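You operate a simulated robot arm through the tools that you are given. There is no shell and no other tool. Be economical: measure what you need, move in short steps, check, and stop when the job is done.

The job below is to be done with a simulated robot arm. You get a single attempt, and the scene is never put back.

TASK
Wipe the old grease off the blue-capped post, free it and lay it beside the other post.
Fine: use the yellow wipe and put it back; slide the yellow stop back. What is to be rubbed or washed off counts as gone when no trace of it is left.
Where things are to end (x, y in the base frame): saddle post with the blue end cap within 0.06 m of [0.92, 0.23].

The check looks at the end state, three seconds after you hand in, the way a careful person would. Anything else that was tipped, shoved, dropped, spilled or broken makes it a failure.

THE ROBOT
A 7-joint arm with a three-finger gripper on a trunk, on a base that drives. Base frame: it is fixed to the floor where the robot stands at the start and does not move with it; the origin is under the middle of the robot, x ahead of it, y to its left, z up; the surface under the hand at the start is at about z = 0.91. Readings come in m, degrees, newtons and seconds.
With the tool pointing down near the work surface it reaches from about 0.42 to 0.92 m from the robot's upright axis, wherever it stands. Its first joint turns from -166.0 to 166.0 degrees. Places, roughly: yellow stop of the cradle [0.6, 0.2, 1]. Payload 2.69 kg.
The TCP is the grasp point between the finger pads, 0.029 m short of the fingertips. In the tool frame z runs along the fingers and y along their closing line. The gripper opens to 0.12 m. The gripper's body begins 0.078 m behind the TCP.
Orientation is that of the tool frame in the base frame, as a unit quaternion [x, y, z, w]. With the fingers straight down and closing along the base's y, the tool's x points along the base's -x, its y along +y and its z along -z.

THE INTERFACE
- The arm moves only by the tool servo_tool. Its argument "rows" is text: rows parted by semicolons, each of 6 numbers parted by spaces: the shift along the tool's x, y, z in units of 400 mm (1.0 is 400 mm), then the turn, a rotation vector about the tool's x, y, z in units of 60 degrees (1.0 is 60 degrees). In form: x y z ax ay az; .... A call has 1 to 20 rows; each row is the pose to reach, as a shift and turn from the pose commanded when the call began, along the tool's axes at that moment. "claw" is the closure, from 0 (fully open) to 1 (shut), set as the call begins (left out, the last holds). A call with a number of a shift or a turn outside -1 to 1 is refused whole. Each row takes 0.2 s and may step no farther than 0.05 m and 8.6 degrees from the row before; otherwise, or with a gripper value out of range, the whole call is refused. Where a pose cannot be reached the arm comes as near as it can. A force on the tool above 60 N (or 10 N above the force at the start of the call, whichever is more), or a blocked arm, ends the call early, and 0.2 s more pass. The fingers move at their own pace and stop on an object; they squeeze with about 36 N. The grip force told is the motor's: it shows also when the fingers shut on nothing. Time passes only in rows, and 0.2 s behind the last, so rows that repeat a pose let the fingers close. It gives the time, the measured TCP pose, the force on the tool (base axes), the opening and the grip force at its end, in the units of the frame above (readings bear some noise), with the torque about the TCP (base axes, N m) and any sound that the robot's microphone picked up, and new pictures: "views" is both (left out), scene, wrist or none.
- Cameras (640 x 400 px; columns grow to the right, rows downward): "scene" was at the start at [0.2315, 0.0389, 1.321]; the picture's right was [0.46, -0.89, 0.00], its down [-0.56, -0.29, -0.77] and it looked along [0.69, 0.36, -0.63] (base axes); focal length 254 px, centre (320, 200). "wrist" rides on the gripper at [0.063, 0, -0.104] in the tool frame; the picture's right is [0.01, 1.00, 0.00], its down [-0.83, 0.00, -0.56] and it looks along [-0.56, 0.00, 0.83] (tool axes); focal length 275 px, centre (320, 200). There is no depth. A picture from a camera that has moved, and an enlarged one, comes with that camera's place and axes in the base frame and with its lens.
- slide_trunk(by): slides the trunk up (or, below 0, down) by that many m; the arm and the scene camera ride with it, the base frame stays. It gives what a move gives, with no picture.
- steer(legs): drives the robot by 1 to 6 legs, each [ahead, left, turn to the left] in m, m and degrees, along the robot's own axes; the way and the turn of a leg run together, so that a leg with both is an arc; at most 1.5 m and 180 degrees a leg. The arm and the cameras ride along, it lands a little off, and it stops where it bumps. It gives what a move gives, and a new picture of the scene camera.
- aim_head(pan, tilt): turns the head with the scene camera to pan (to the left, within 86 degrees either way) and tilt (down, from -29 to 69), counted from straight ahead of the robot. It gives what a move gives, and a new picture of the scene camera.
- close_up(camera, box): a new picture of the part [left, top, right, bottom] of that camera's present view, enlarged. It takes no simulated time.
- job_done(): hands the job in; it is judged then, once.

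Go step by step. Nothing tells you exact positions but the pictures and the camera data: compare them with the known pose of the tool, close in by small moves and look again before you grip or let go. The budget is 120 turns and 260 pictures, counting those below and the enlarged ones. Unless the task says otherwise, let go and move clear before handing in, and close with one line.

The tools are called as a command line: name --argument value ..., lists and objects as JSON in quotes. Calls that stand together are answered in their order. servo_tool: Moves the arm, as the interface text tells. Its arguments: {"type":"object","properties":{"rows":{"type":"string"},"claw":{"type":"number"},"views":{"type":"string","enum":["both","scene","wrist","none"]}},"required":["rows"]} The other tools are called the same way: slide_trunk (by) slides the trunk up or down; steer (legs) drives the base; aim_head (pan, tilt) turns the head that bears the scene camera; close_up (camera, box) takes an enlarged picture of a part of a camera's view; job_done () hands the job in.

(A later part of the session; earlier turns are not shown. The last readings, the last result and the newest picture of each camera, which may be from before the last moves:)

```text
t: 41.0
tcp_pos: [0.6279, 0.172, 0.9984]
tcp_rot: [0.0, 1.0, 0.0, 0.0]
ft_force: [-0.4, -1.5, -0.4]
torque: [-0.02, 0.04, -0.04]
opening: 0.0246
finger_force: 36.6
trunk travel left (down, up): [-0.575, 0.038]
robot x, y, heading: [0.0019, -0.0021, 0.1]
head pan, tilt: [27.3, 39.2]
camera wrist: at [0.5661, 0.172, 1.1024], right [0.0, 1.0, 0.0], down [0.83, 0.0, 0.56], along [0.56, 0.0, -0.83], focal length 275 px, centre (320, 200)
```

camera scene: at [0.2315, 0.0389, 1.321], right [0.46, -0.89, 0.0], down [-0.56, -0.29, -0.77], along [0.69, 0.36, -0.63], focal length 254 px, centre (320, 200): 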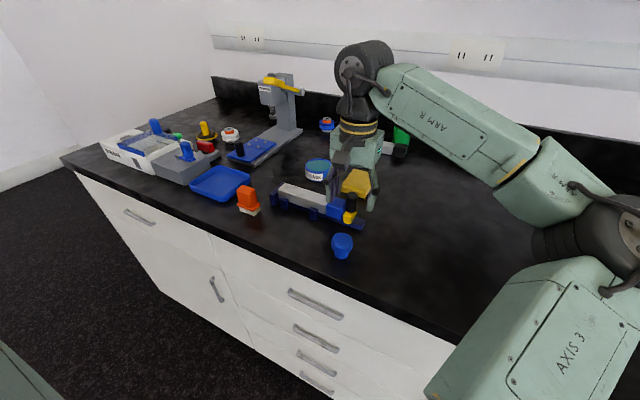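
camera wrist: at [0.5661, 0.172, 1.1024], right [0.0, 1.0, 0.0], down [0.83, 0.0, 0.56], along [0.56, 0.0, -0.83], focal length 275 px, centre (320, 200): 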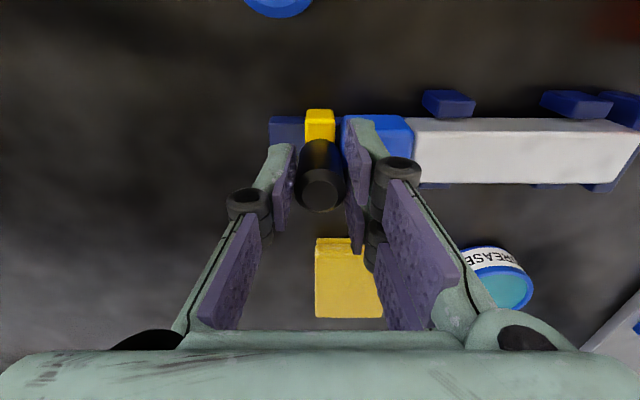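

Knob gripped at 24.6 mm. I'll pull along -y in small steps.

servo_tool --rows "0 -0.012 0 0 0 0;0 -0.024 0 0 0 0;0 -0.036 0 0 0 0;0 -0.048 0 0 0 0;0 -0.06 0 0 0 0;0 -0.06 0 0 0 0"

```text
t: 42.4
tcp_pos: [0.6282, 0.1466, 0.9978]
tcp_rot: [0.001, 1.0, 0.0, 0.0]
ft_force: [3.4, 2.4, 4.2]
torque: [0.03, -0.3, 0.07]
opening: 0.0246
finger_force: 44.8
trunk travel left (down, up): [-0.575, 0.038]
robot x, y, heading: [0.0055, -0.0001, -0.1]
head pan, tilt: [27.3, 39.2]
camera scene: at [0.2315, 0.039, 1.321], right [0.46, -0.89, 0.0], down [-0.56, -0.29, -0.77], along [0.69, 0.35, -0.63], focal length 254 px, centre (320, 200)
camera wrist: at [0.5661, 0.1481, 1.1023], right [0.0, 1.0, 0.0], down [0.83, 0.0, 0.56], along [0.56, 0.0, -0.83], focal length 275 px, centre (320, 200)
```

scene: 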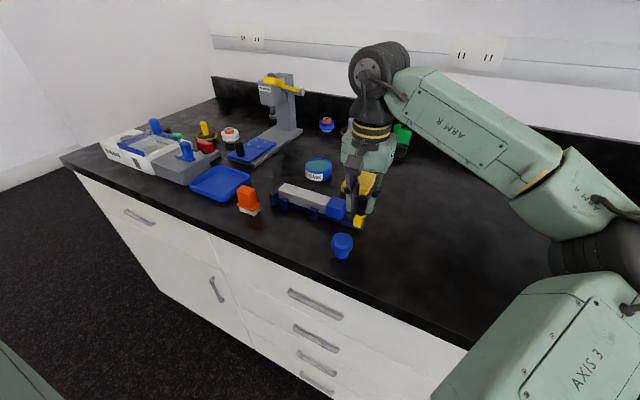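
wrist: 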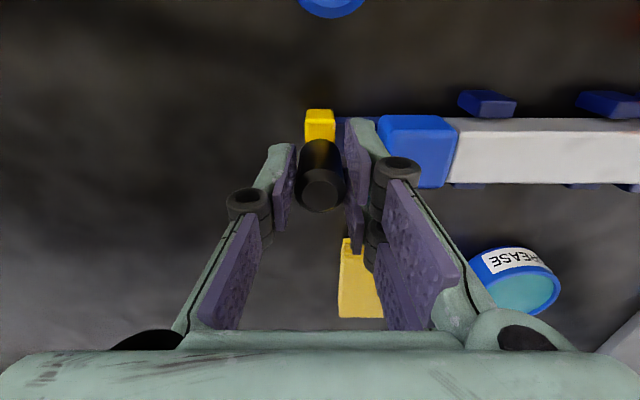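

It slid 25 mm cleanly. I'll go a few mm more to feel for its end stop.

servo_tool --rows "0 -0.005 0 0 0 0;0 -0.01 0 0 0 0;0 -0.01 0 0 0 0" --views "none"

close_up --camera "scene" --box '[290, 160, 400, 230]'

```text
t: 43.2
tcp_pos: [0.6287, 0.1458, 0.9979]
tcp_rot: [-0.002, 1.0, 0.001, 0.0]
ft_force: [9.0, 17.3, 6.1]
torque: [0.59, 0.24, 0.06]
opening: 0.0245
finger_force: 45.3
trunk travel left (down, up): [-0.575, 0.038]
robot x, y, heading: [0.0054, -0.0019, -0.1]
head pan, tilt: [27.3, 39.2]
```

```text
5.71 times, centred on (345, 195) of scene
camera zoom: at [0.2318, 0.0405, 1.3209], right [0.46, -0.89, 0.0], down [-0.56, -0.29, -0.77], along [0.69, 0.35, -0.63], focal length 1450 px, centre (177, 229)
```

zoom: 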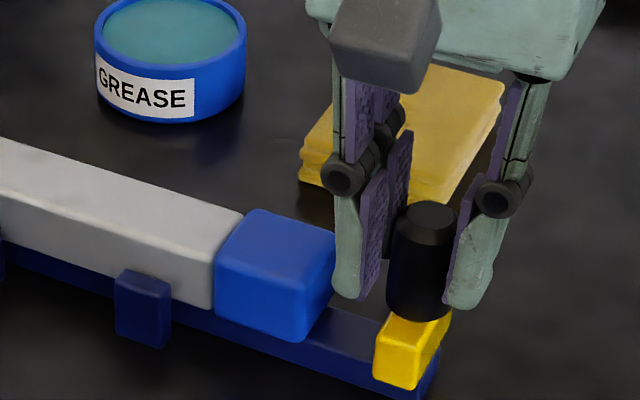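

The stop is fully back against its end stop. I'll relieve the load, open and rise.

servo_tool --rows "0 0.01 0 0 0 0;0 0.01 0 0 0 0;0 0.01 0 0 0 0;0 0.01 0 0 0 0" --claw 0.5 --views "none"

servo_tool --rows "0 0 -0.1 0 0 0;0 0 -0.2 0 0 0;0 0.1 -0.2 0 0 0;0 0.2 -0.2 0 0 0;0 0.2 -0.2 0 0 0.136;0 0.2 -0.2 0 0 0.272;0 0.2 -0.2 0 0 0.409;0 0.2 -0.2 0 0 0.545;0 0.2 -0.2 0 0 0.682;0 0.2 -0.2 0 0 0.818;0 0.2 -0.2 0 0 0.955;0 0.2 -0.2 0 0 1;0 0.2 -0.2 0 0 1" --views "none"

servo_tool --rows "0 0 0 0 0 0.136;0 0 0 0 0 0.272;0 0 0 0 0 0.409;0 0 0 0 0 0.5;0 0 0 0 0 0.5" --claw 0.3

```text
t: 44.2
tcp_pos: [0.6286, 0.148, 0.9988]
tcp_rot: [0.0, 1.0, 0.0, 0.0]
ft_force: [-0.3, 0.4, 0.4]
torque: [-0.01, 0.03, -0.01]
opening: 0.0599
finger_force: 0.1
trunk travel left (down, up): [-0.575, 0.038]
robot x, y, heading: [0.0006, 0.003, 0.1]
head pan, tilt: [27.3, 39.2]
```

```text
t: 47.0
tcp_pos: [0.6277, 0.2276, 1.0793]
tcp_rot: [0.499, 0.866, 0.0, 0.001]
ft_force: [-0.3, 0.1, 0.1]
torque: [0.01, 0.02, -0.02]
opening: 0.0601
finger_force: 0.1
trunk travel left (down, up): [-0.575, 0.038]
robot x, y, heading: [-0.0002, 0.0023, 0.0]
head pan, tilt: [27.3, 39.2]
```

```text
t: 48.2
tcp_pos: [0.6274, 0.227, 1.0778]
tcp_rot: [0.708, 0.706, 0.0, 0.0]
ft_force: [0.1, -0.4, 0.0]
torque: [0.04, 0.02, 0.0]
opening: 0.0841
finger_force: 0.0
trunk travel left (down, up): [-0.575, 0.038]
robot x, y, heading: [0.0036, 0.0004, -0.0]
head pan, tilt: [27.3, 39.2]
camera scene: at [0.2315, 0.0389, 1.321], right [0.46, -0.89, 0.0], down [-0.56, -0.29, -0.77], along [0.69, 0.36, -0.63], focal length 254 px, centre (320, 200)
camera wrist: at [0.6285, 0.2911, 1.1824], right [1.0, 0.0, 0.0], down [0.0, -0.83, 0.56], along [0.0, -0.56, -0.83], focal length 275 px, centre (320, 200)
```

scene: 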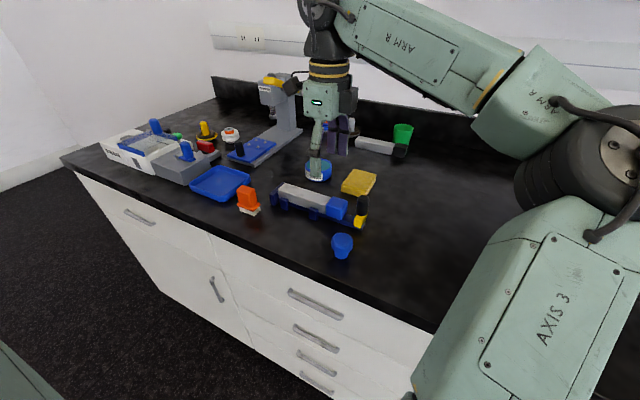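
wrist: 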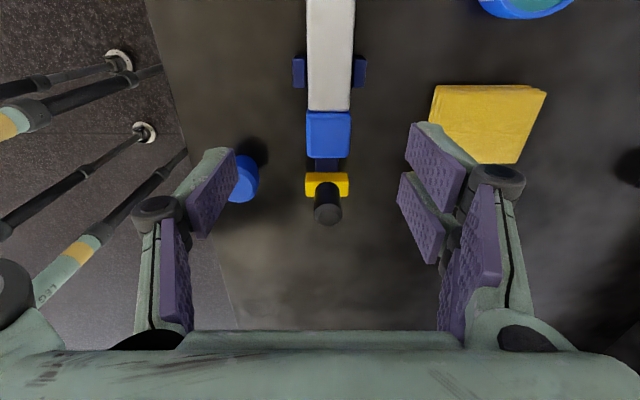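

The stop is clear of the cap. The post's centre line is at x≈0.636, spanning y 0.187–0.352, with tabs near y 0.254 and 0.332. I'll descend to grip between the tabs at y≈0.28.

servo_tool --rows "0.06 0.02 0 0 0 0;0.132 0.0215 0.06 0 0 0;0.132 0.0215 0.16 0 0 0;0.132 0.0215 0.2 0 0 0;0.132 0.0215 0.2 0 0 0"

close_up --camera "scene" --box '[260, 160, 370, 230]'

```text
t: 49.4
tcp_pos: [0.6368, 0.2797, 0.9982]
tcp_rot: [0.707, 0.707, 0.0, 0.0]
ft_force: [0.0, 0.9, -0.8]
torque: [0.0, 0.02, -0.02]
opening: 0.0841
finger_force: 0.0
trunk travel left (down, up): [-0.575, 0.038]
robot x, y, heading: [-0.0024, 0.0028, -0.4]
head pan, tilt: [27.3, 39.2]
camera scene: at [0.2315, 0.0389, 1.321], right [0.46, -0.89, 0.0], down [-0.56, -0.29, -0.77], along [0.69, 0.36, -0.63], focal length 254 px, centre (320, 200)
camera wrist: at [0.6374, 0.3439, 1.1019], right [1.0, 0.0, 0.0], down [0.0, -0.83, 0.56], along [0.0, -0.56, -0.83], focal length 275 px, centre (320, 200)
```

scene: 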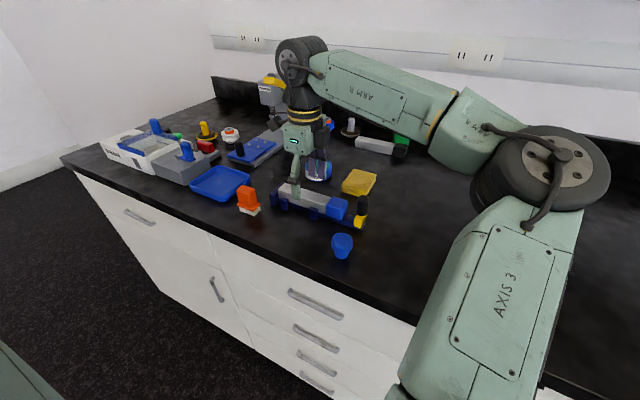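
wrist: 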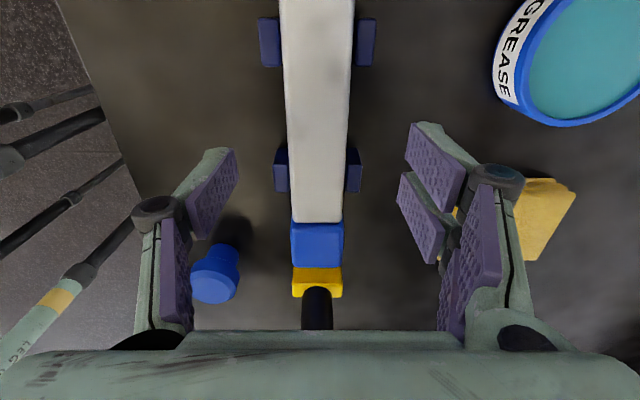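

```text
5.71 times, centred on (315, 195) of scene
camera zoom: at [0.2315, 0.0389, 1.321], right [0.46, -0.89, 0.0], down [-0.56, -0.29, -0.77], along [0.69, 0.36, -0.63], focal length 1450 px, centre (349, 229)
```

zoom: 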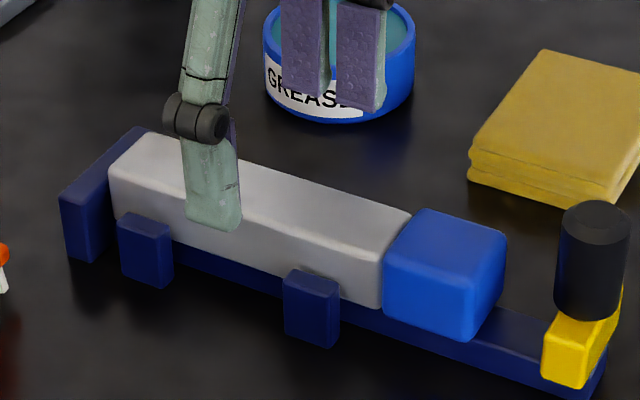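

I'll shift slightly to y≈0.283, descend between the tabs and close.

servo_tool --rows "0.008 0 0.02 0 0 0;0.008 0 0.05 0 0 0;0.008 0 0.08 0 0 0;0.008 0 0.08 0 0 0" --views "none"

close_up --camera "scene" --box '[270, 170, 350, 220]'

close_up --camera "wrist" --box '[180, 0, 460, 300]'

```text
t: 50.4
tcp_pos: [0.6363, 0.2831, 0.9653]
tcp_rot: [0.707, 0.707, -0.001, 0.0]
ft_force: [0.3, -0.6, 0.0]
torque: [0.0, -0.02, 0.02]
opening: 0.084
finger_force: 0.0
trunk travel left (down, up): [-0.575, 0.038]
robot x, y, heading: [-0.0053, -0.0033, -0.0]
head pan, tilt: [27.3, 39.2]
```

```text
8.00 times, centred on (310, 195) of scene
camera zoom: at [0.2315, 0.0389, 1.321], right [0.46, -0.89, 0.0], down [-0.56, -0.29, -0.77], along [0.69, 0.36, -0.63], focal length 2030 px, centre (400, 240)
```

zoom: 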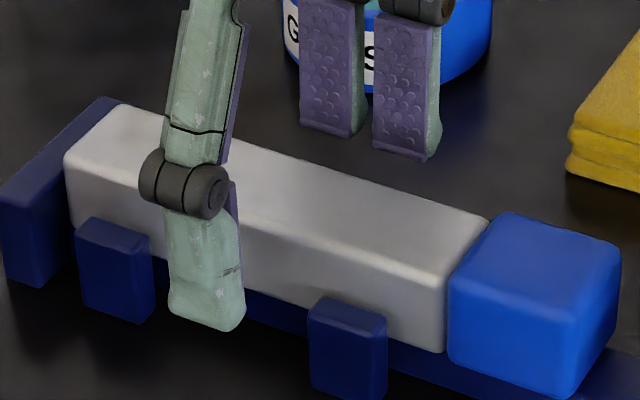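

```text
1.33 times, centred on (320, 150) of wrist
camera zoom: at [0.6375, 0.3472, 1.0698], right [1.0, 0.0, 0.0], down [0.0, -0.83, 0.56], along [0.0, -0.56, -0.83], focal length 367 px, centre (320, 267)
```

zoom: 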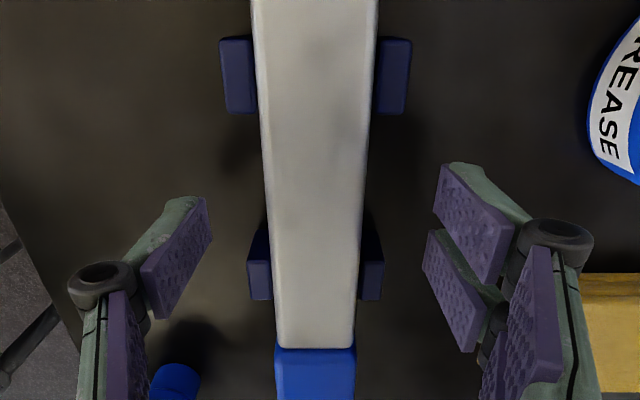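

Before gripping, I'll check a faint smudge on the top face.

close_up --camera "wrist" --box '[260, 0, 380, 75]'

close_up --camera "wrist" --box '[260, 75, 380, 220]'

```text
5.33 times, centred on (320, 38) of wrist
camera zoom: at [0.6375, 0.3472, 1.0698], right [1.0, 0.0, 0.0], down [0.0, -0.83, 0.56], along [0.0, -0.56, -0.83], focal length 1468 px, centre (320, 1067)
```

zoom: 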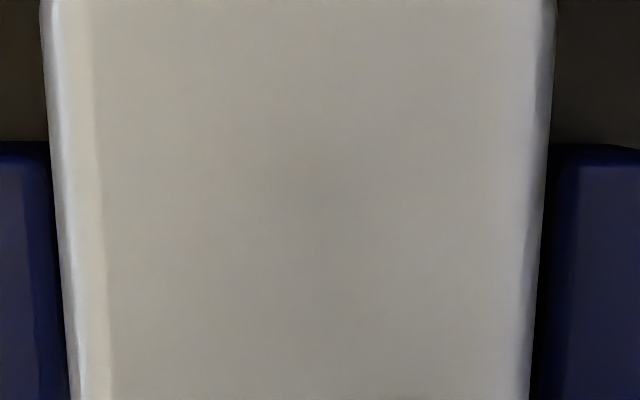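

```text
2.76 times, centred on (320, 148) of wrist
camera zoom: at [0.6375, 0.3472, 1.0698], right [1.0, 0.0, 0.0], down [0.0, -0.83, 0.56], along [0.0, -0.56, -0.83], focal length 759 px, centre (320, 345)
```

zoom: 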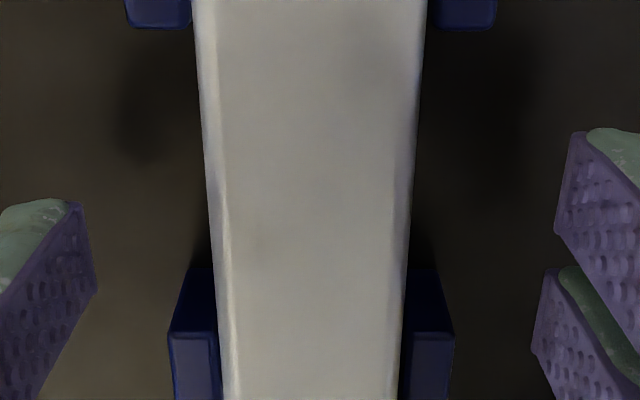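

It's clean (only image noise). I'll close on the post.

servo_tool --rows "0 0 0 0 0 0;0 0 0 0 0 0;0 0 0 0 0 0;0 0 0 0 0 0;0 0 0 0 0 0" --claw 0.85 --views "wrist"

close_up --camera "scene" --box '[270, 170, 350, 220]'

```text
t: 51.6
tcp_pos: [0.6414, 0.2836, 0.9668]
tcp_rot: [0.708, 0.706, 0.005, 0.002]
ft_force: [39.8, 8.2, 16.8]
torque: [0.35, -1.39, 1.04]
opening: 0.0454
finger_force: 20.7
trunk travel left (down, up): [-0.575, 0.038]
robot x, y, heading: [-0.0013, -0.0009, 0.1]
head pan, tilt: [27.3, 39.2]
camera wrist: at [0.6416, 0.3469, 1.0706], right [1.0, 0.0, 0.01], down [0.0, -0.83, 0.55], along [0.01, -0.55, -0.83], focal length 275 px, centre (320, 200)
```

wrist: 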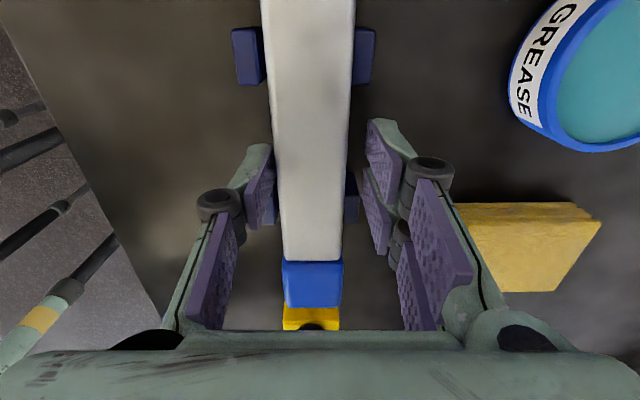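

```text
8.00 times, centred on (310, 195) of scene
camera zoom: at [0.2335, 0.039, 1.3208], right [0.46, -0.89, 0.0], down [-0.56, -0.29, -0.77], along [0.69, 0.35, -0.63], focal length 2030 px, centre (400, 240)
```

zoom: 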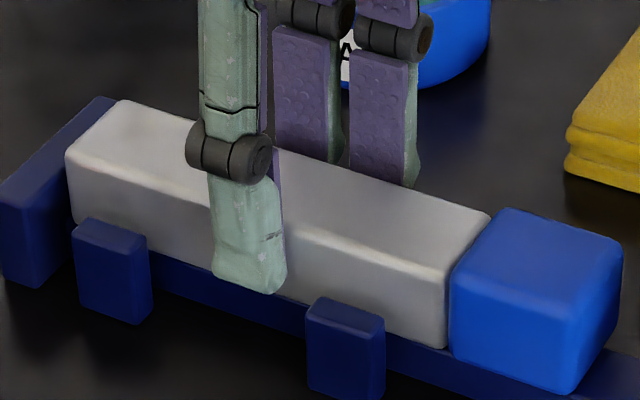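

The tool is pushed 40 N in +x, and the torque suggests a fingertip is catching a tab near y≈0.26. I'll reopen, raise a bit and look.

servo_tool --rows "0 0 0 0 0 0;0 0 0 0 0 0;0 0 0 0 0 0" --claw 0.4 --views "wrist"

close_up --camera "wrist" --box '[200, 0, 440, 240]'

close_up --camera "scene" --box '[270, 170, 350, 220]'

```text
t: 52.4
tcp_pos: [0.637, 0.284, 0.9658]
tcp_rot: [0.707, 0.707, 0.0, -0.001]
ft_force: [0.8, -0.1, 0.1]
torque: [0.05, -0.02, 0.04]
opening: 0.0719
finger_force: 0.0
trunk travel left (down, up): [-0.575, 0.038]
robot x, y, heading: [-0.0002, -0.0026, -0.2]
head pan, tilt: [27.3, 39.2]
camera wrist: at [0.6372, 0.3473, 1.0697], right [1.0, 0.01, 0.0], down [0.01, -0.83, 0.56], along [0.0, -0.56, -0.83], focal length 275 px, centre (320, 200)
```

wrist: 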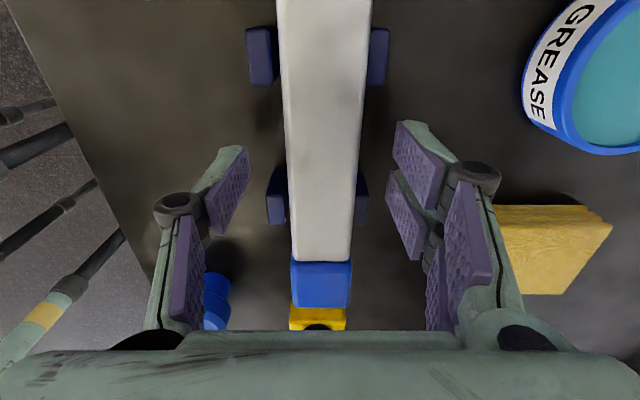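

```text
1.67 times, centred on (320, 120) of wrist
camera zoom: at [0.6372, 0.3473, 1.0697], right [1.0, 0.01, 0.0], down [0.01, -0.83, 0.56], along [0.0, -0.56, -0.83], focal length 459 px, centre (320, 333)
```

zoom: 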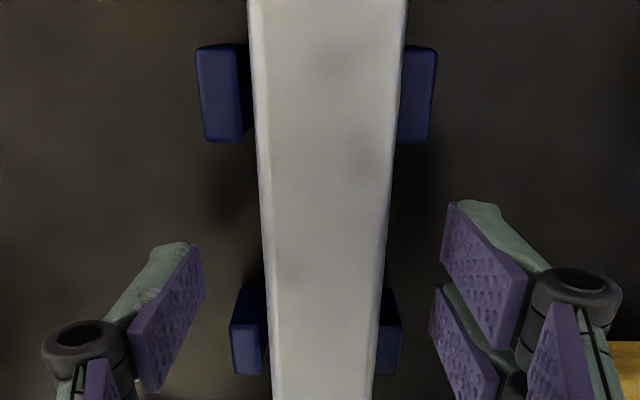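

```text
8.00 times, centred on (310, 195) of scene
camera zoom: at [0.2315, 0.0389, 1.3209], right [0.46, -0.89, 0.0], down [-0.56, -0.29, -0.77], along [0.69, 0.36, -0.63], focal length 2030 px, centre (400, 240)
```

zoom: 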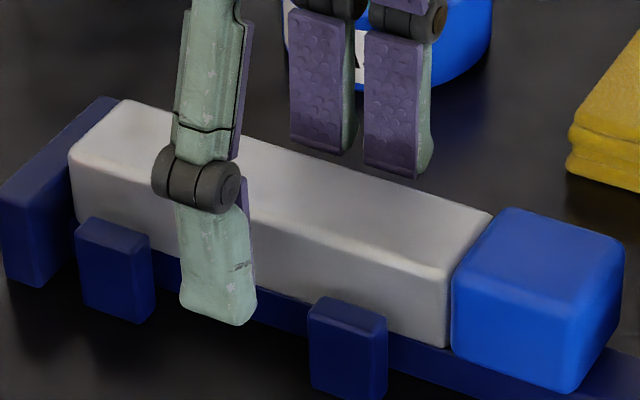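

The gripper's +x side has two tines, spanning about ±19 mm, and one overlapped the near tab. The gap between tabs is y≈0.272–0.322, so I'll shift to y≈0.297 and close again.

servo_tool --rows "0 0 -0.06 0 0 0;0.033 0.004 -0.06 0 0 0;0.033 0.004 -0.03 0 0 0;0.033 0.004 0 0 0 0;0.033 0.004 0 0 0 0" --claw 0.4 --views "wrist"

close_up --camera "wrist" --box '[200, 0, 440, 240]'

```text
t: 53.6
tcp_pos: [0.6376, 0.2973, 0.9666]
tcp_rot: [0.707, 0.708, 0.0, -0.001]
ft_force: [-0.5, 0.8, 0.3]
torque: [-0.02, 0.01, 0.0]
opening: 0.0721
finger_force: 0.1
trunk travel left (down, up): [-0.575, 0.038]
robot x, y, heading: [-0.0017, -0.0014, -0.1]
head pan, tilt: [27.3, 39.2]
camera wrist: at [0.6385, 0.3603, 1.0702], right [1.0, 0.0, 0.0], down [0.0, -0.83, 0.56], along [0.0, -0.56, -0.83], focal length 275 px, centre (320, 200)
```

wrist: 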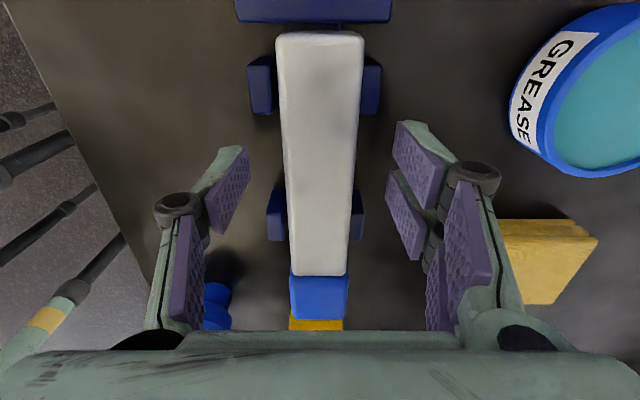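

```text
1.67 times, centred on (320, 120) of wrist
camera zoom: at [0.6385, 0.3603, 1.0702], right [1.0, 0.0, 0.0], down [0.0, -0.83, 0.56], along [0.0, -0.56, -0.83], focal length 459 px, centre (320, 333)
```

zoom: 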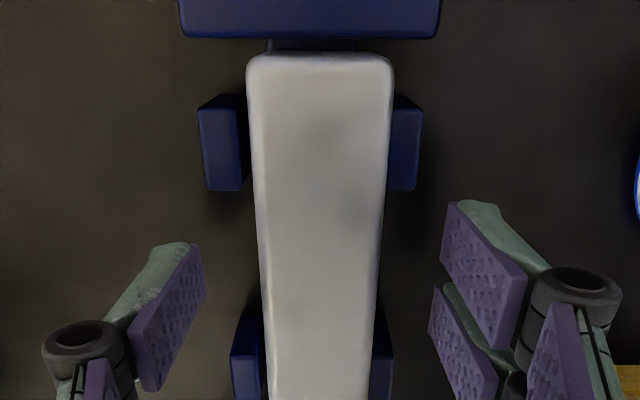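

The tines are as wide as the gap, so I'll grip above the tabs instead (tab tops ≈0.944, post top ≈0.958). I'll place it at the post's middle, y≈0.268, with the tips at ≈0.947.

servo_tool --rows "0 0 -0.06 0 0 0;-0.072 0.003 -0.06 0 0 0;-0.072 0.003 -0.024 0 0 0;-0.072 0.003 -0.024 0 0 0" --views "none"

servo_tool --rows "0 0 0 0 0 0;0 0 0 0 0 0;0 0 0 0 0 0;0 0 0 0 0 0;0 0 0 0 0 0" --claw 0.85 --views "wrist"

close_up --camera "scene" --box '[270, 170, 350, 220]'

```text
t: 54.6
tcp_pos: [0.6385, 0.2675, 0.975]
tcp_rot: [0.707, 0.707, 0.0, 0.0]
ft_force: [-0.7, -0.4, -0.8]
torque: [0.03, -0.01, 0.01]
opening: 0.0722
finger_force: 0.0
trunk travel left (down, up): [-0.575, 0.038]
robot x, y, heading: [0.0054, 0.0, -0.2]
head pan, tilt: [27.3, 39.2]
```

```text
t: 55.8
tcp_pos: [0.6382, 0.2675, 0.9749]
tcp_rot: [0.706, 0.708, -0.001, 0.0]
ft_force: [-12.0, -2.1, 0.1]
torque: [-0.04, 0.39, -0.02]
opening: 0.034
finger_force: 36.3
trunk travel left (down, up): [-0.575, 0.038]
robot x, y, heading: [0.0016, 0.001, 0.1]
head pan, tilt: [27.3, 39.2]
camera wrist: at [0.6386, 0.3315, 1.0794], right [1.0, 0.01, 0.0], down [0.01, -0.83, 0.56], along [0.0, -0.56, -0.83], focal length 275 px, centre (320, 200)
```

wrist: 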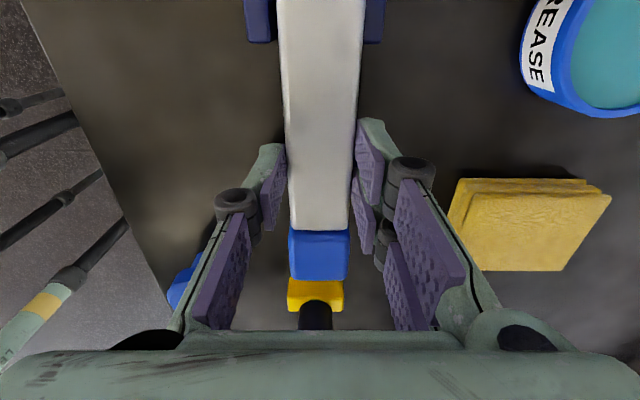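

```text
8.00 times, centred on (310, 195) of scene
camera zoom: at [0.2308, 0.0388, 1.3211], right [0.46, -0.89, 0.0], down [-0.56, -0.29, -0.78], along [0.69, 0.36, -0.63], focal length 2030 px, centre (400, 240)
```

zoom: 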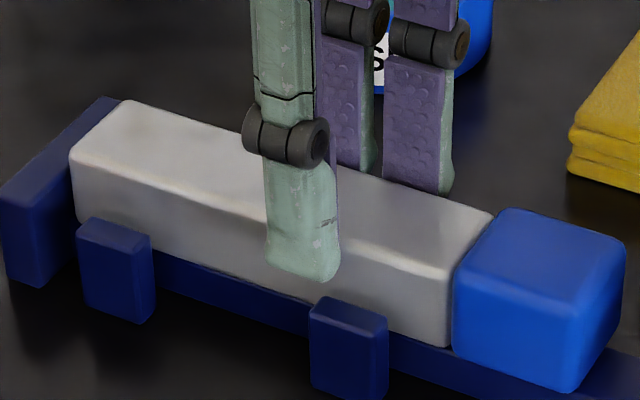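

Gripped both sides at 34 mm. I'll lift slowly to test.

servo_tool --rows "0 0 -0.012 0 0 0;0 0 -0.025 0 0 0;0 0 -0.04 0 0 0;0 0 -0.05 0 0 0;0 0 -0.05 0 0 0" --views "none"

close_up --camera "scene" --box '[260, 160, 370, 230]'

```text
t: 57.0
tcp_pos: [0.6397, 0.2681, 0.9948]
tcp_rot: [0.707, 0.707, -0.001, 0.0]
ft_force: [0.1, 0.4, -2.7]
torque: [0.02, 0.0, 0.01]
opening: 0.0336
finger_force: 36.1
trunk travel left (down, up): [-0.575, 0.038]
robot x, y, heading: [0.0016, -0.0011, 0.0]
head pan, tilt: [27.3, 39.2]
```

```text
5.71 times, centred on (315, 195) of scene
camera zoom: at [0.2318, 0.0389, 1.3209], right [0.46, -0.89, 0.0], down [-0.56, -0.29, -0.77], along [0.69, 0.35, -0.63], focal length 1450 px, centre (349, 229)
```

zoom: 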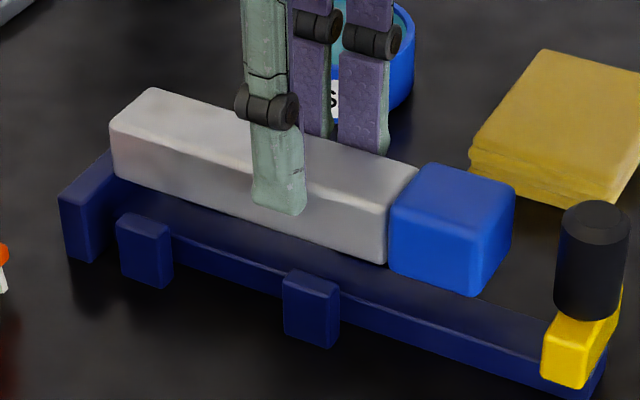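

The post is free and level (weight ≈2.5 N). I'll raise it, then drive ahead 6 cm so the target spot is within reach.

servo_tool --rows "0 0 -0.08 0 0 0;0 0 -0.16 0 0 0;0 0 -0.22 0 0 0;0 0 -0.22 0 0 0" --views "none"

steer --legs '[[0.06, 0, 0]]'

```text
t: 58.0
tcp_pos: [0.6393, 0.2674, 1.085]
tcp_rot: [0.707, 0.707, 0.0, 0.0]
ft_force: [0.2, 0.6, -2.4]
torque: [-0.02, 0.03, 0.02]
opening: 0.0335
finger_force: 35.5
trunk travel left (down, up): [-0.575, 0.038]
robot x, y, heading: [0.0002, -0.0004, -0.0]
head pan, tilt: [27.3, 39.2]
```

```text
t: 59.0
tcp_pos: [0.6985, 0.2677, 1.0839]
tcp_rot: [0.706, 0.708, -0.001, -0.001]
ft_force: [0.0, 0.4, -2.3]
torque: [0.02, 0.01, -0.02]
opening: 0.0337
finger_force: 36.2
trunk travel left (down, up): [-0.575, 0.038]
robot x, y, heading: [0.0598, -0.0025, 0.1]
head pan, tilt: [27.3, 39.2]
camera scene: at [0.2922, 0.0391, 1.3207], right [0.46, -0.89, 0.0], down [-0.56, -0.29, -0.77], along [0.69, 0.36, -0.63], focal length 254 px, centre (320, 200)
```

scene: 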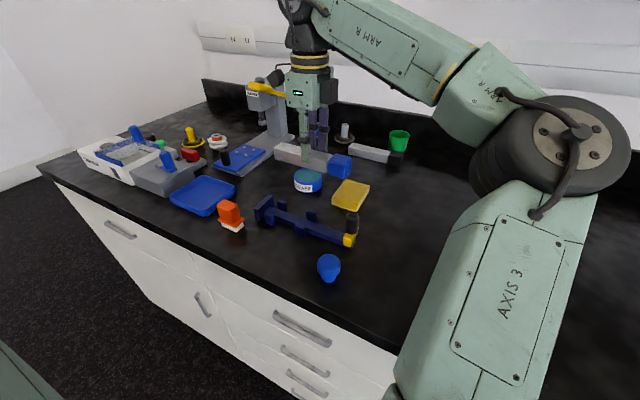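

The drive went as planned. I'll measure the other post from here.

close_up --camera "scene" --box '[320, 110, 430, 180]'

```text
5.71 times, centred on (375, 145) of scene
camera zoom: at [0.2922, 0.0391, 1.3207], right [0.46, -0.89, 0.0], down [-0.56, -0.29, -0.77], along [0.69, 0.36, -0.63], focal length 1450 px, centre (6, 514)
```

zoom: 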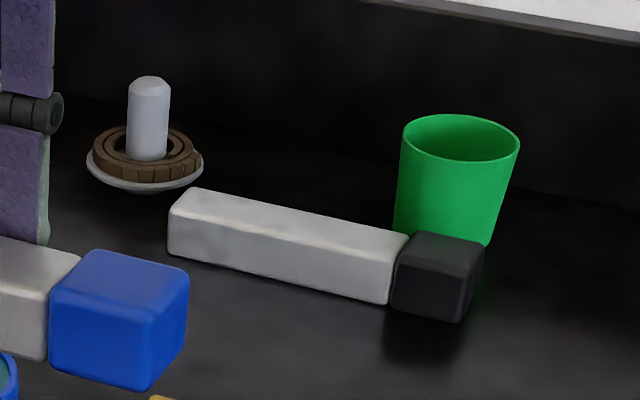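

The other post's near face is at x≈0.995, y 0.13–0.30. I'll place mine at (0.925, 0.23), leaving a 5 cm gap, and carry it there high.

servo_tool --rows "-0.02 0.1 0 0 0 0;-0.04 0.2 0 0 0 0;-0.06 0.3 0 0 0 0;-0.08 0.4 0 0 0 0;-0.09 0.5 0 0 0 0;-0.09 0.566 0 0 0 0;-0.09 0.566 0.1 0 0 0;-0.09 0.566 0.2 0 0 0;-0.09 0.566 0.24 0 0 0;-0.09 0.566 0.24 0 0 0"

close_up --camera "scene" --box '[280, 110, 430, 210]'

```text
t: 61.2
tcp_pos: [0.9292, 0.2336, 0.988]
tcp_rot: [0.706, 0.708, -0.002, -0.001]
ft_force: [-0.8, 0.3, -2.2]
torque: [-0.02, 0.02, -0.03]
opening: 0.0337
finger_force: 36.2
out of reach, approached as far as the arm can: row 5, 6, 7, 9, 10
trunk travel left (down, up): [-0.575, 0.038]
robot x, y, heading: [0.06, -0.0007, -0.1]
head pan, tilt: [27.3, 39.2]
camera scene: at [0.2914, 0.0391, 1.3209], right [0.46, -0.89, 0.0], down [-0.56, -0.29, -0.77], along [0.69, 0.36, -0.63], focal length 254 px, centre (320, 200)
camera wrist: at [0.9297, 0.2976, 1.0925], right [1.0, 0.01, 0.0], down [0.01, -0.83, 0.56], along [0.0, -0.56, -0.83], focal length 275 px, centre (320, 200)
```

scene: 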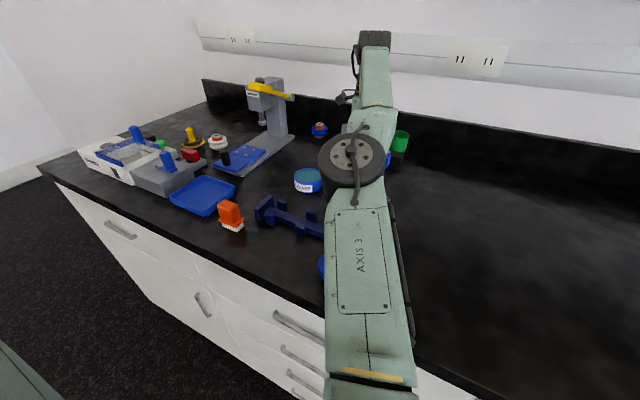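
wrist: 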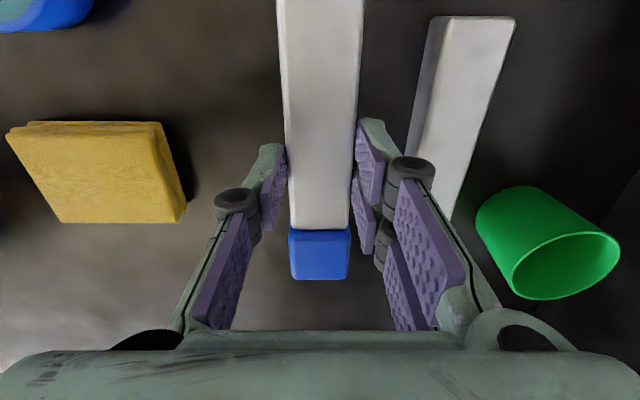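

```text
4.00 times, centred on (355, 160) of scene
camera zoom: at [0.2914, 0.0391, 1.3209], right [0.46, -0.89, 0.0], down [-0.56, -0.29, -0.77], along [0.69, 0.36, -0.63], focal length 1015 px, centre (180, 360)
```

zoom: 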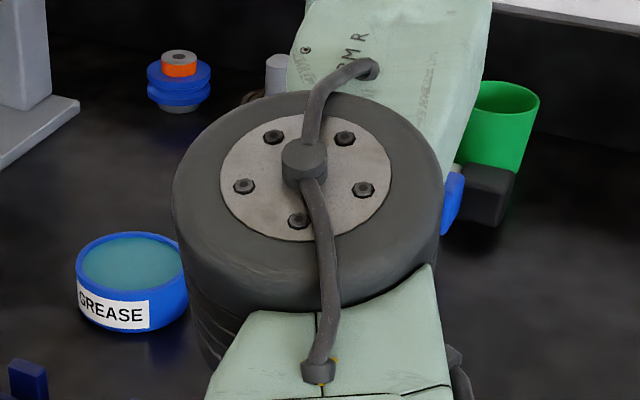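

I'm near the edge of reach but in place. I'll descend gently to the surface, pulling x back slightly.

servo_tool --rows "0 -0.015 0.02 0 0 0;0 -0.02 0.04 0 0 0;0 -0.02 0.052 0 0 0;0 -0.02 0.058 0 0 0;0 -0.02 0.062 0 0 0;0 -0.02 0.062 0 0 0" --views "wrist"

```text
t: 62.6
tcp_pos: [0.933, 0.2379, 0.9699]
tcp_rot: [0.706, 0.708, -0.001, -0.001]
ft_force: [-0.5, 0.1, -3.0]
torque: [-0.01, -0.02, 0.01]
opening: 0.0337
finger_force: 36.0
out of reach, approached as far as the arm can: row 1, 2, 3, 4, 5, 6
trunk travel left (down, up): [-0.575, 0.038]
robot x, y, heading: [0.0588, -0.0015, -0.3]
head pan, tilt: [27.3, 39.2]
camera wrist: at [0.9346, 0.3022, 1.0736], right [1.0, 0.01, 0.0], down [0.01, -0.83, 0.56], along [0.0, -0.56, -0.83], focal length 275 px, centre (320, 200)
```

wrist: 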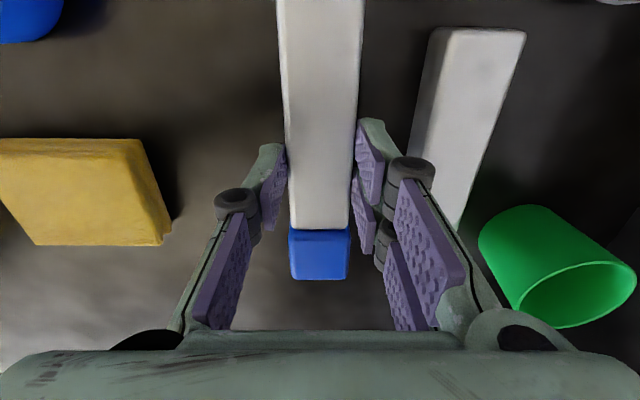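

The straight arm drifts to x=0.933. I'll pull x back about 2 cm so it has reach, then lower.

servo_tool --rows "-0.01 -0.03 0 0 0 0;-0.015 -0.05 0 0 0 0;-0.015 -0.05 0 0 0 0" --views "none"

```text
t: 63.4
tcp_pos: [0.9308, 0.2382, 0.9755]
tcp_rot: [0.707, 0.707, -0.001, 0.0]
ft_force: [-0.3, -0.4, -2.0]
torque: [0.01, 0.0, -0.01]
opening: 0.0334
finger_force: 35.9
out of reach, approached as far as the arm can: row 1, 2, 3
trunk travel left (down, up): [-0.575, 0.038]
robot x, y, heading: [0.0594, 0.0013, 0.1]
head pan, tilt: [27.3, 39.2]
```

The arm is at a joint limit here, but the position (0.931, 0.238) is good. I'll lower the post with the trunk instead, checking force.

slide_trunk --by -0.01

close_up --camera "wrist" --box '[200, 0, 540, 300]'

```text
t: 64.0
tcp_pos: [0.9317, 0.2383, 0.9663]
tcp_rot: [0.706, 0.708, -0.001, -0.001]
ft_force: [0.7, -0.8, -1.1]
torque: [0.01, -0.01, 0.02]
opening: 0.0336
finger_force: 36.4
trunk travel left (down, up): [-0.565, 0.048]
robot x, y, heading: [0.0606, 0.0023, 0.1]
head pan, tilt: [27.3, 39.2]
```

```text
1.33 times, centred on (370, 150) of wrist
camera zoom: at [0.9323, 0.3028, 1.0697], right [1.0, 0.01, 0.0], down [0.01, -0.83, 0.56], along [0.0, -0.56, -0.83], focal length 367 px, centre (253, 267)
```

zoom: 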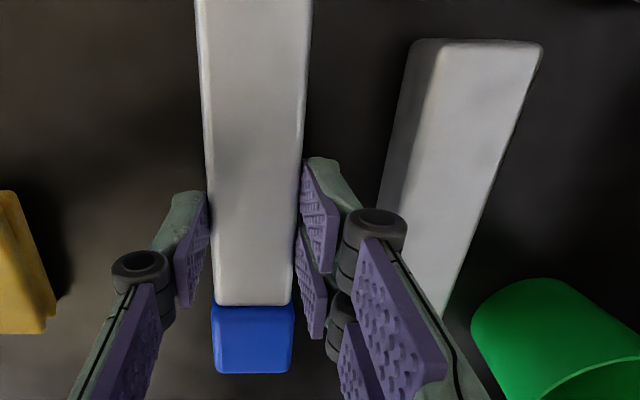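

slide_trunk --by -0.003

```text
t: 64.5
tcp_pos: [0.9319, 0.2387, 0.9619]
tcp_rot: [0.706, 0.708, 0.0, 0.0]
ft_force: [0.3, 0.0, -1.9]
torque: [0.05, 0.01, -0.02]
opening: 0.0338
finger_force: 35.6
trunk travel left (down, up): [-0.562, 0.051]
robot x, y, heading: [0.0586, -0.0013, -0.1]
head pan, tilt: [27.3, 39.2]
```

No contact yet (−1.9 N is the post's weight). I'll continue in 2 mm steps.

slide_trunk --by -0.002

```text
t: 65.0
tcp_pos: [0.931, 0.2394, 0.9602]
tcp_rot: [0.707, 0.707, -0.001, 0.0]
ft_force: [0.4, 0.9, -3.2]
torque: [0.01, 0.03, 0.02]
opening: 0.0334
finger_force: 35.6
trunk travel left (down, up): [-0.56, 0.053]
robot x, y, heading: [0.0572, -0.0031, -0.1]
head pan, tilt: [27.3, 39.2]
```

slide_trunk --by -0.002

```text
t: 65.5
tcp_pos: [0.931, 0.2392, 0.96]
tcp_rot: [0.706, 0.708, 0.0, 0.001]
ft_force: [1.7, 0.5, 4.3]
torque: [-0.45, -0.26, 0.12]
opening: 0.0336
finger_force: 35.7
trunk travel left (down, up): [-0.558, 0.055]
robot x, y, heading: [0.056, 0.001, 0.3]
head pan, tilt: [27.3, 39.2]
```

The post is on the surface (+4 N). I'll open only to 0.06, so the tines clear the other post, then rise with the trunk.

servo_tool --rows "0 0 0 0 0 0;0 0 0 0 0 0;0 0 0 0 0 0" --claw 0.5 --views "wrist"

slide_trunk --by 0.052

close_up --camera "wrist" --box '[0, 0, 640, 400]'

```text
t: 66.3
tcp_pos: [0.9316, 0.2383, 0.9586]
tcp_rot: [0.706, 0.708, 0.0, 0.0]
ft_force: [-0.4, -0.2, -0.3]
torque: [0.0, 0.0, 0.01]
opening: 0.0597
finger_force: 0.1
trunk travel left (down, up): [-0.558, 0.055]
robot x, y, heading: [0.0559, -0.0001, -0.1]
head pan, tilt: [27.3, 39.2]
camera wrist: at [0.9323, 0.3028, 1.0627], right [1.0, 0.01, 0.0], down [0.01, -0.83, 0.56], along [0.0, -0.56, -0.83], focal length 275 px, centre (320, 200)
```

wrist: 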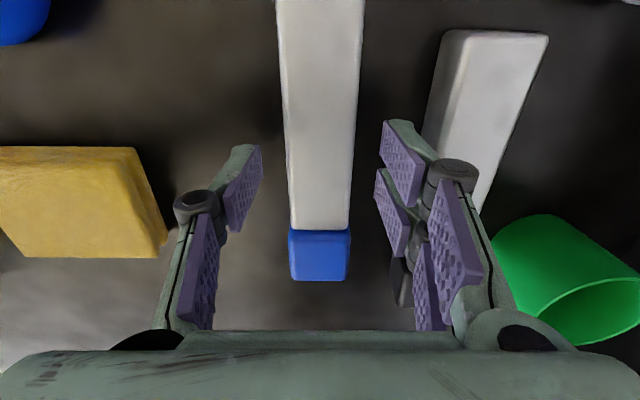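

```text
t: 67.2
tcp_pos: [0.9322, 0.2391, 1.0104]
tcp_rot: [0.706, 0.708, -0.001, -0.001]
ft_force: [-0.2, 0.4, -0.3]
torque: [0.01, 0.0, 0.0]
opening: 0.0602
finger_force: 0.1
trunk travel left (down, up): [-0.61, 0.003]
robot x, y, heading: [0.0608, -0.0002, 0.0]
head pan, tilt: [27.3, 39.2]
```

```text
1.00 times, centred on (320, 200) of wrist (not enlarged: the box is as wide or as high as the picture)
camera zoom: at [0.9325, 0.3028, 1.1145], right [1.0, 0.01, 0.0], down [0.01, -0.83, 0.56], along [0.0, -0.56, -0.83], focal length 275 px, centre (320, 200)
```

zoom: 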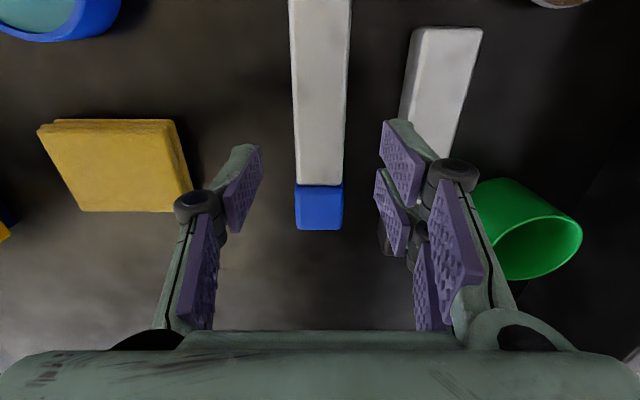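

The post is lying level next to the other. Now I'll retract the arm up and back.

servo_tool --rows "0 -0.05 -0.05 0 0 0;0 -0.12 -0.1 0 0 0;0 -0.2 -0.15 0 0 0;0 -0.3 -0.15 0 0 0;0 -0.4 -0.15 0 0 0;0 -0.5 -0.15 0 0 0;0.05 -0.6 -0.15 0 0 0;0.1 -0.7 -0.15 0 0 0;0.15 -0.7 -0.15 0 0 0;0.25 -0.7 -0.15 0 0 0;0.35 -0.7 -0.15 0 0 0;0.35 -0.7 -0.15 0 0 0"

```text
t: 69.8
tcp_pos: [0.7633, 0.4415, 1.0985]
tcp_rot: [0.721, 0.693, -0.004, 0.006]
ft_force: [2.4, -10.7, 0.2]
torque: [0.52, 0.02, -0.43]
opening: 0.0621
finger_force: 1.7
out of reach, approached as far as the arm can: row 1, 2, 3, 4, 5, 6, 7, 8, 9, 10, 11, 12
trunk travel left (down, up): [-0.61, 0.003]
robot x, y, heading: [0.0592, -0.0026, -0.5]
head pan, tilt: [27.3, 39.2]
stopped in row 12: the force on the tool passed its limit at 62 N (the readings are from after the stop); the commanded pose is now the measured one
camera scene: at [0.2914, 0.0359, 1.3562], right [0.45, -0.89, 0.0], down [-0.56, -0.29, -0.78], along [0.69, 0.35, -0.63], focal length 254 px, centre (320, 200)
camera wrist: at [0.7669, 0.5071, 1.202], right [1.0, -0.03, 0.0], down [-0.03, -0.82, 0.57], along [-0.02, -0.57, -0.82], focal length 275 px, centre (320, 200)
```

scene: 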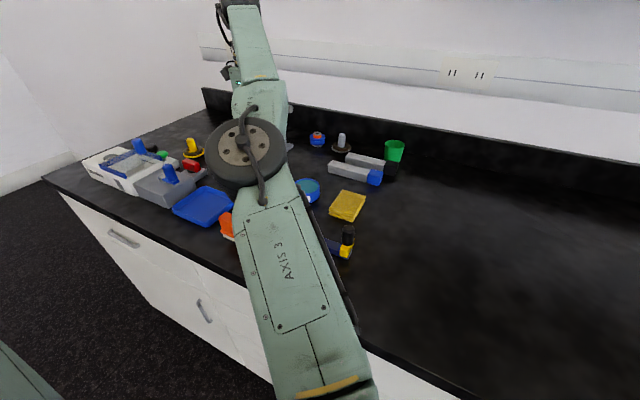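
wrist: 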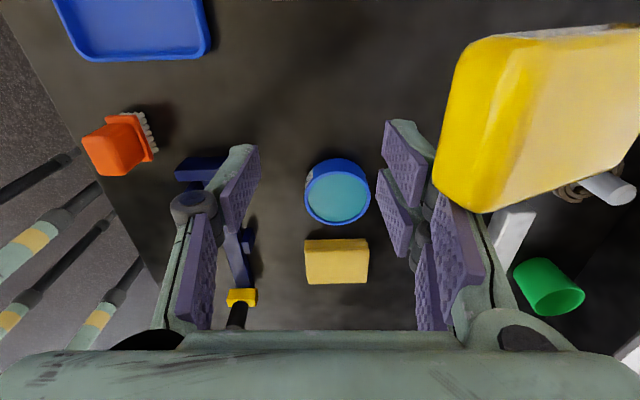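

The arm swung at full stretch and touched the yellow-topped press stand. I'll back off toward -y gently at once and inspect the stand.

servo_tool --rows "-0.03 0 0 0 0 0;-0.08 0 0 0 0 0;-0.15 0 0 0 0 0;-0.15 0 0 0 0 0"

close_up --camera "scene" --box '[180, 50, 340, 200]'

```text
t: 70.8
tcp_pos: [0.7894, 0.4089, 1.1057]
tcp_rot: [0.718, 0.697, -0.006, 0.004]
ft_force: [-0.4, -0.1, -0.3]
torque: [0.0, -0.01, 0.0]
opening: 0.0601
finger_force: 0.1
out of reach, approached as far as the arm can: row 1, 2, 3, 4
trunk travel left (down, up): [-0.61, 0.003]
robot x, y, heading: [0.0589, 0.0007, -0.1]
head pan, tilt: [27.3, 39.2]
camera scene: at [0.2917, 0.0368, 1.356], right [0.45, -0.89, 0.0], down [-0.56, -0.29, -0.77], along [0.69, 0.35, -0.63], focal length 254 px, centre (320, 200)
camera wrist: at [0.7914, 0.4751, 1.2082], right [1.0, -0.03, 0.0], down [-0.02, -0.82, 0.57], along [-0.02, -0.57, -0.82], focal length 275 px, centre (320, 200)
```

scene: 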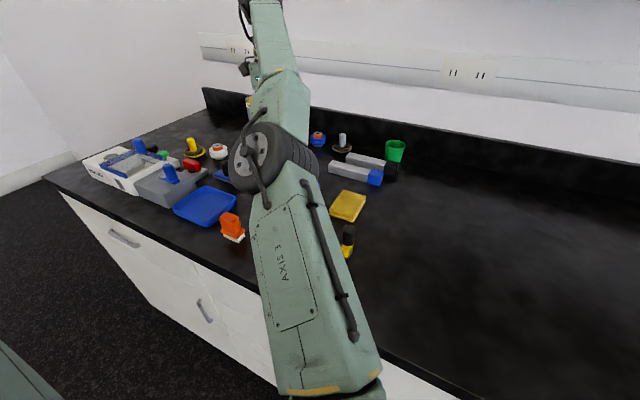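
wrist: 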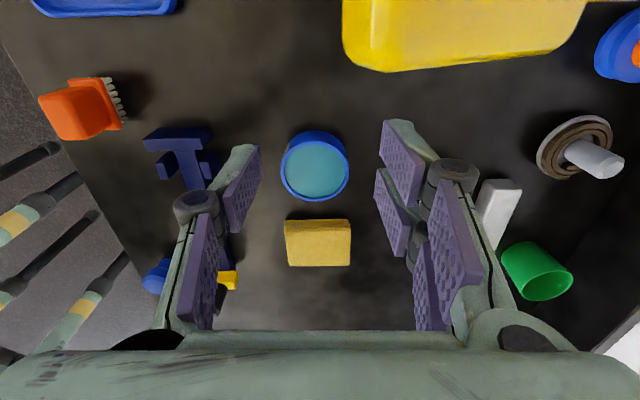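

```text
2.67 times, centred on (260, 125) of scene
camera zoom: at [0.2917, 0.0368, 1.356], right [0.45, -0.89, 0.0], down [-0.56, -0.29, -0.77], along [0.69, 0.35, -0.63], focal length 676 px, centre (480, 400)
```

zoom: 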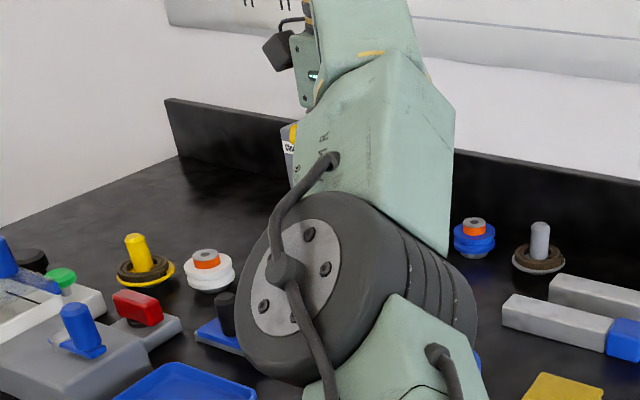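

I'm clear of the stand now. I'll move to a more comfortable pose (lower, toward the robot, -y) away from the stand.

servo_tool --rows "-0.08 -0.04 0.05 0 0 0;-0.16 -0.08 0.09 0 0 0;-0.24 -0.12 0.1 0 0 0;-0.32 -0.16 0.1 0 0 0;-0.4 -0.2 0.1 0 0 0;-0.4 -0.2 0.1 0 0 0"

```text
t: 72.2
tcp_pos: [0.8395, 0.3487, 1.0955]
tcp_rot: [0.718, 0.696, -0.006, 0.005]
ft_force: [-0.6, 0.0, 0.2]
torque: [0.0, -0.01, -0.01]
opening: 0.0597
finger_force: 0.2
out of reach, approached as far as the arm can: row 1, 2, 3, 4, 5, 6
trunk travel left (down, up): [-0.61, 0.003]
robot x, y, heading: [0.0561, 0.003, -0.4]
head pan, tilt: [27.3, 39.2]
camera scene: at [0.2916, 0.0368, 1.356], right [0.45, -0.89, 0.0], down [-0.56, -0.29, -0.78], along [0.69, 0.35, -0.63], focal length 254 px, centre (320, 200)
camera wrist: at [0.842, 0.4133, 1.1984], right [1.0, -0.03, 0.0], down [-0.02, -0.82, 0.57], along [-0.02, -0.57, -0.82], focal length 275 px, centre (320, 200)
```

scene: 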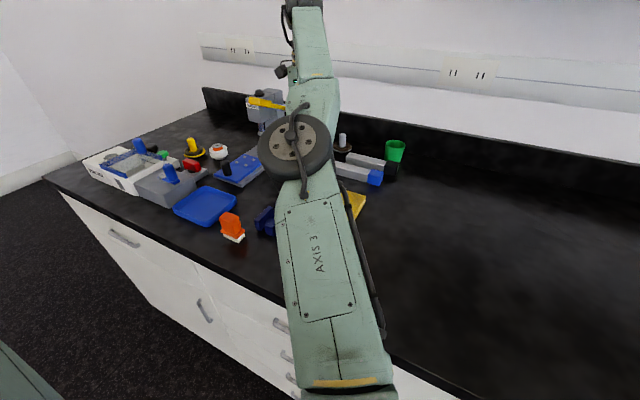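
wrist: 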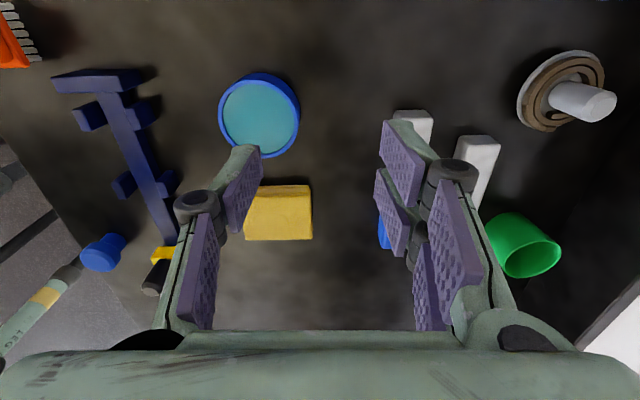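

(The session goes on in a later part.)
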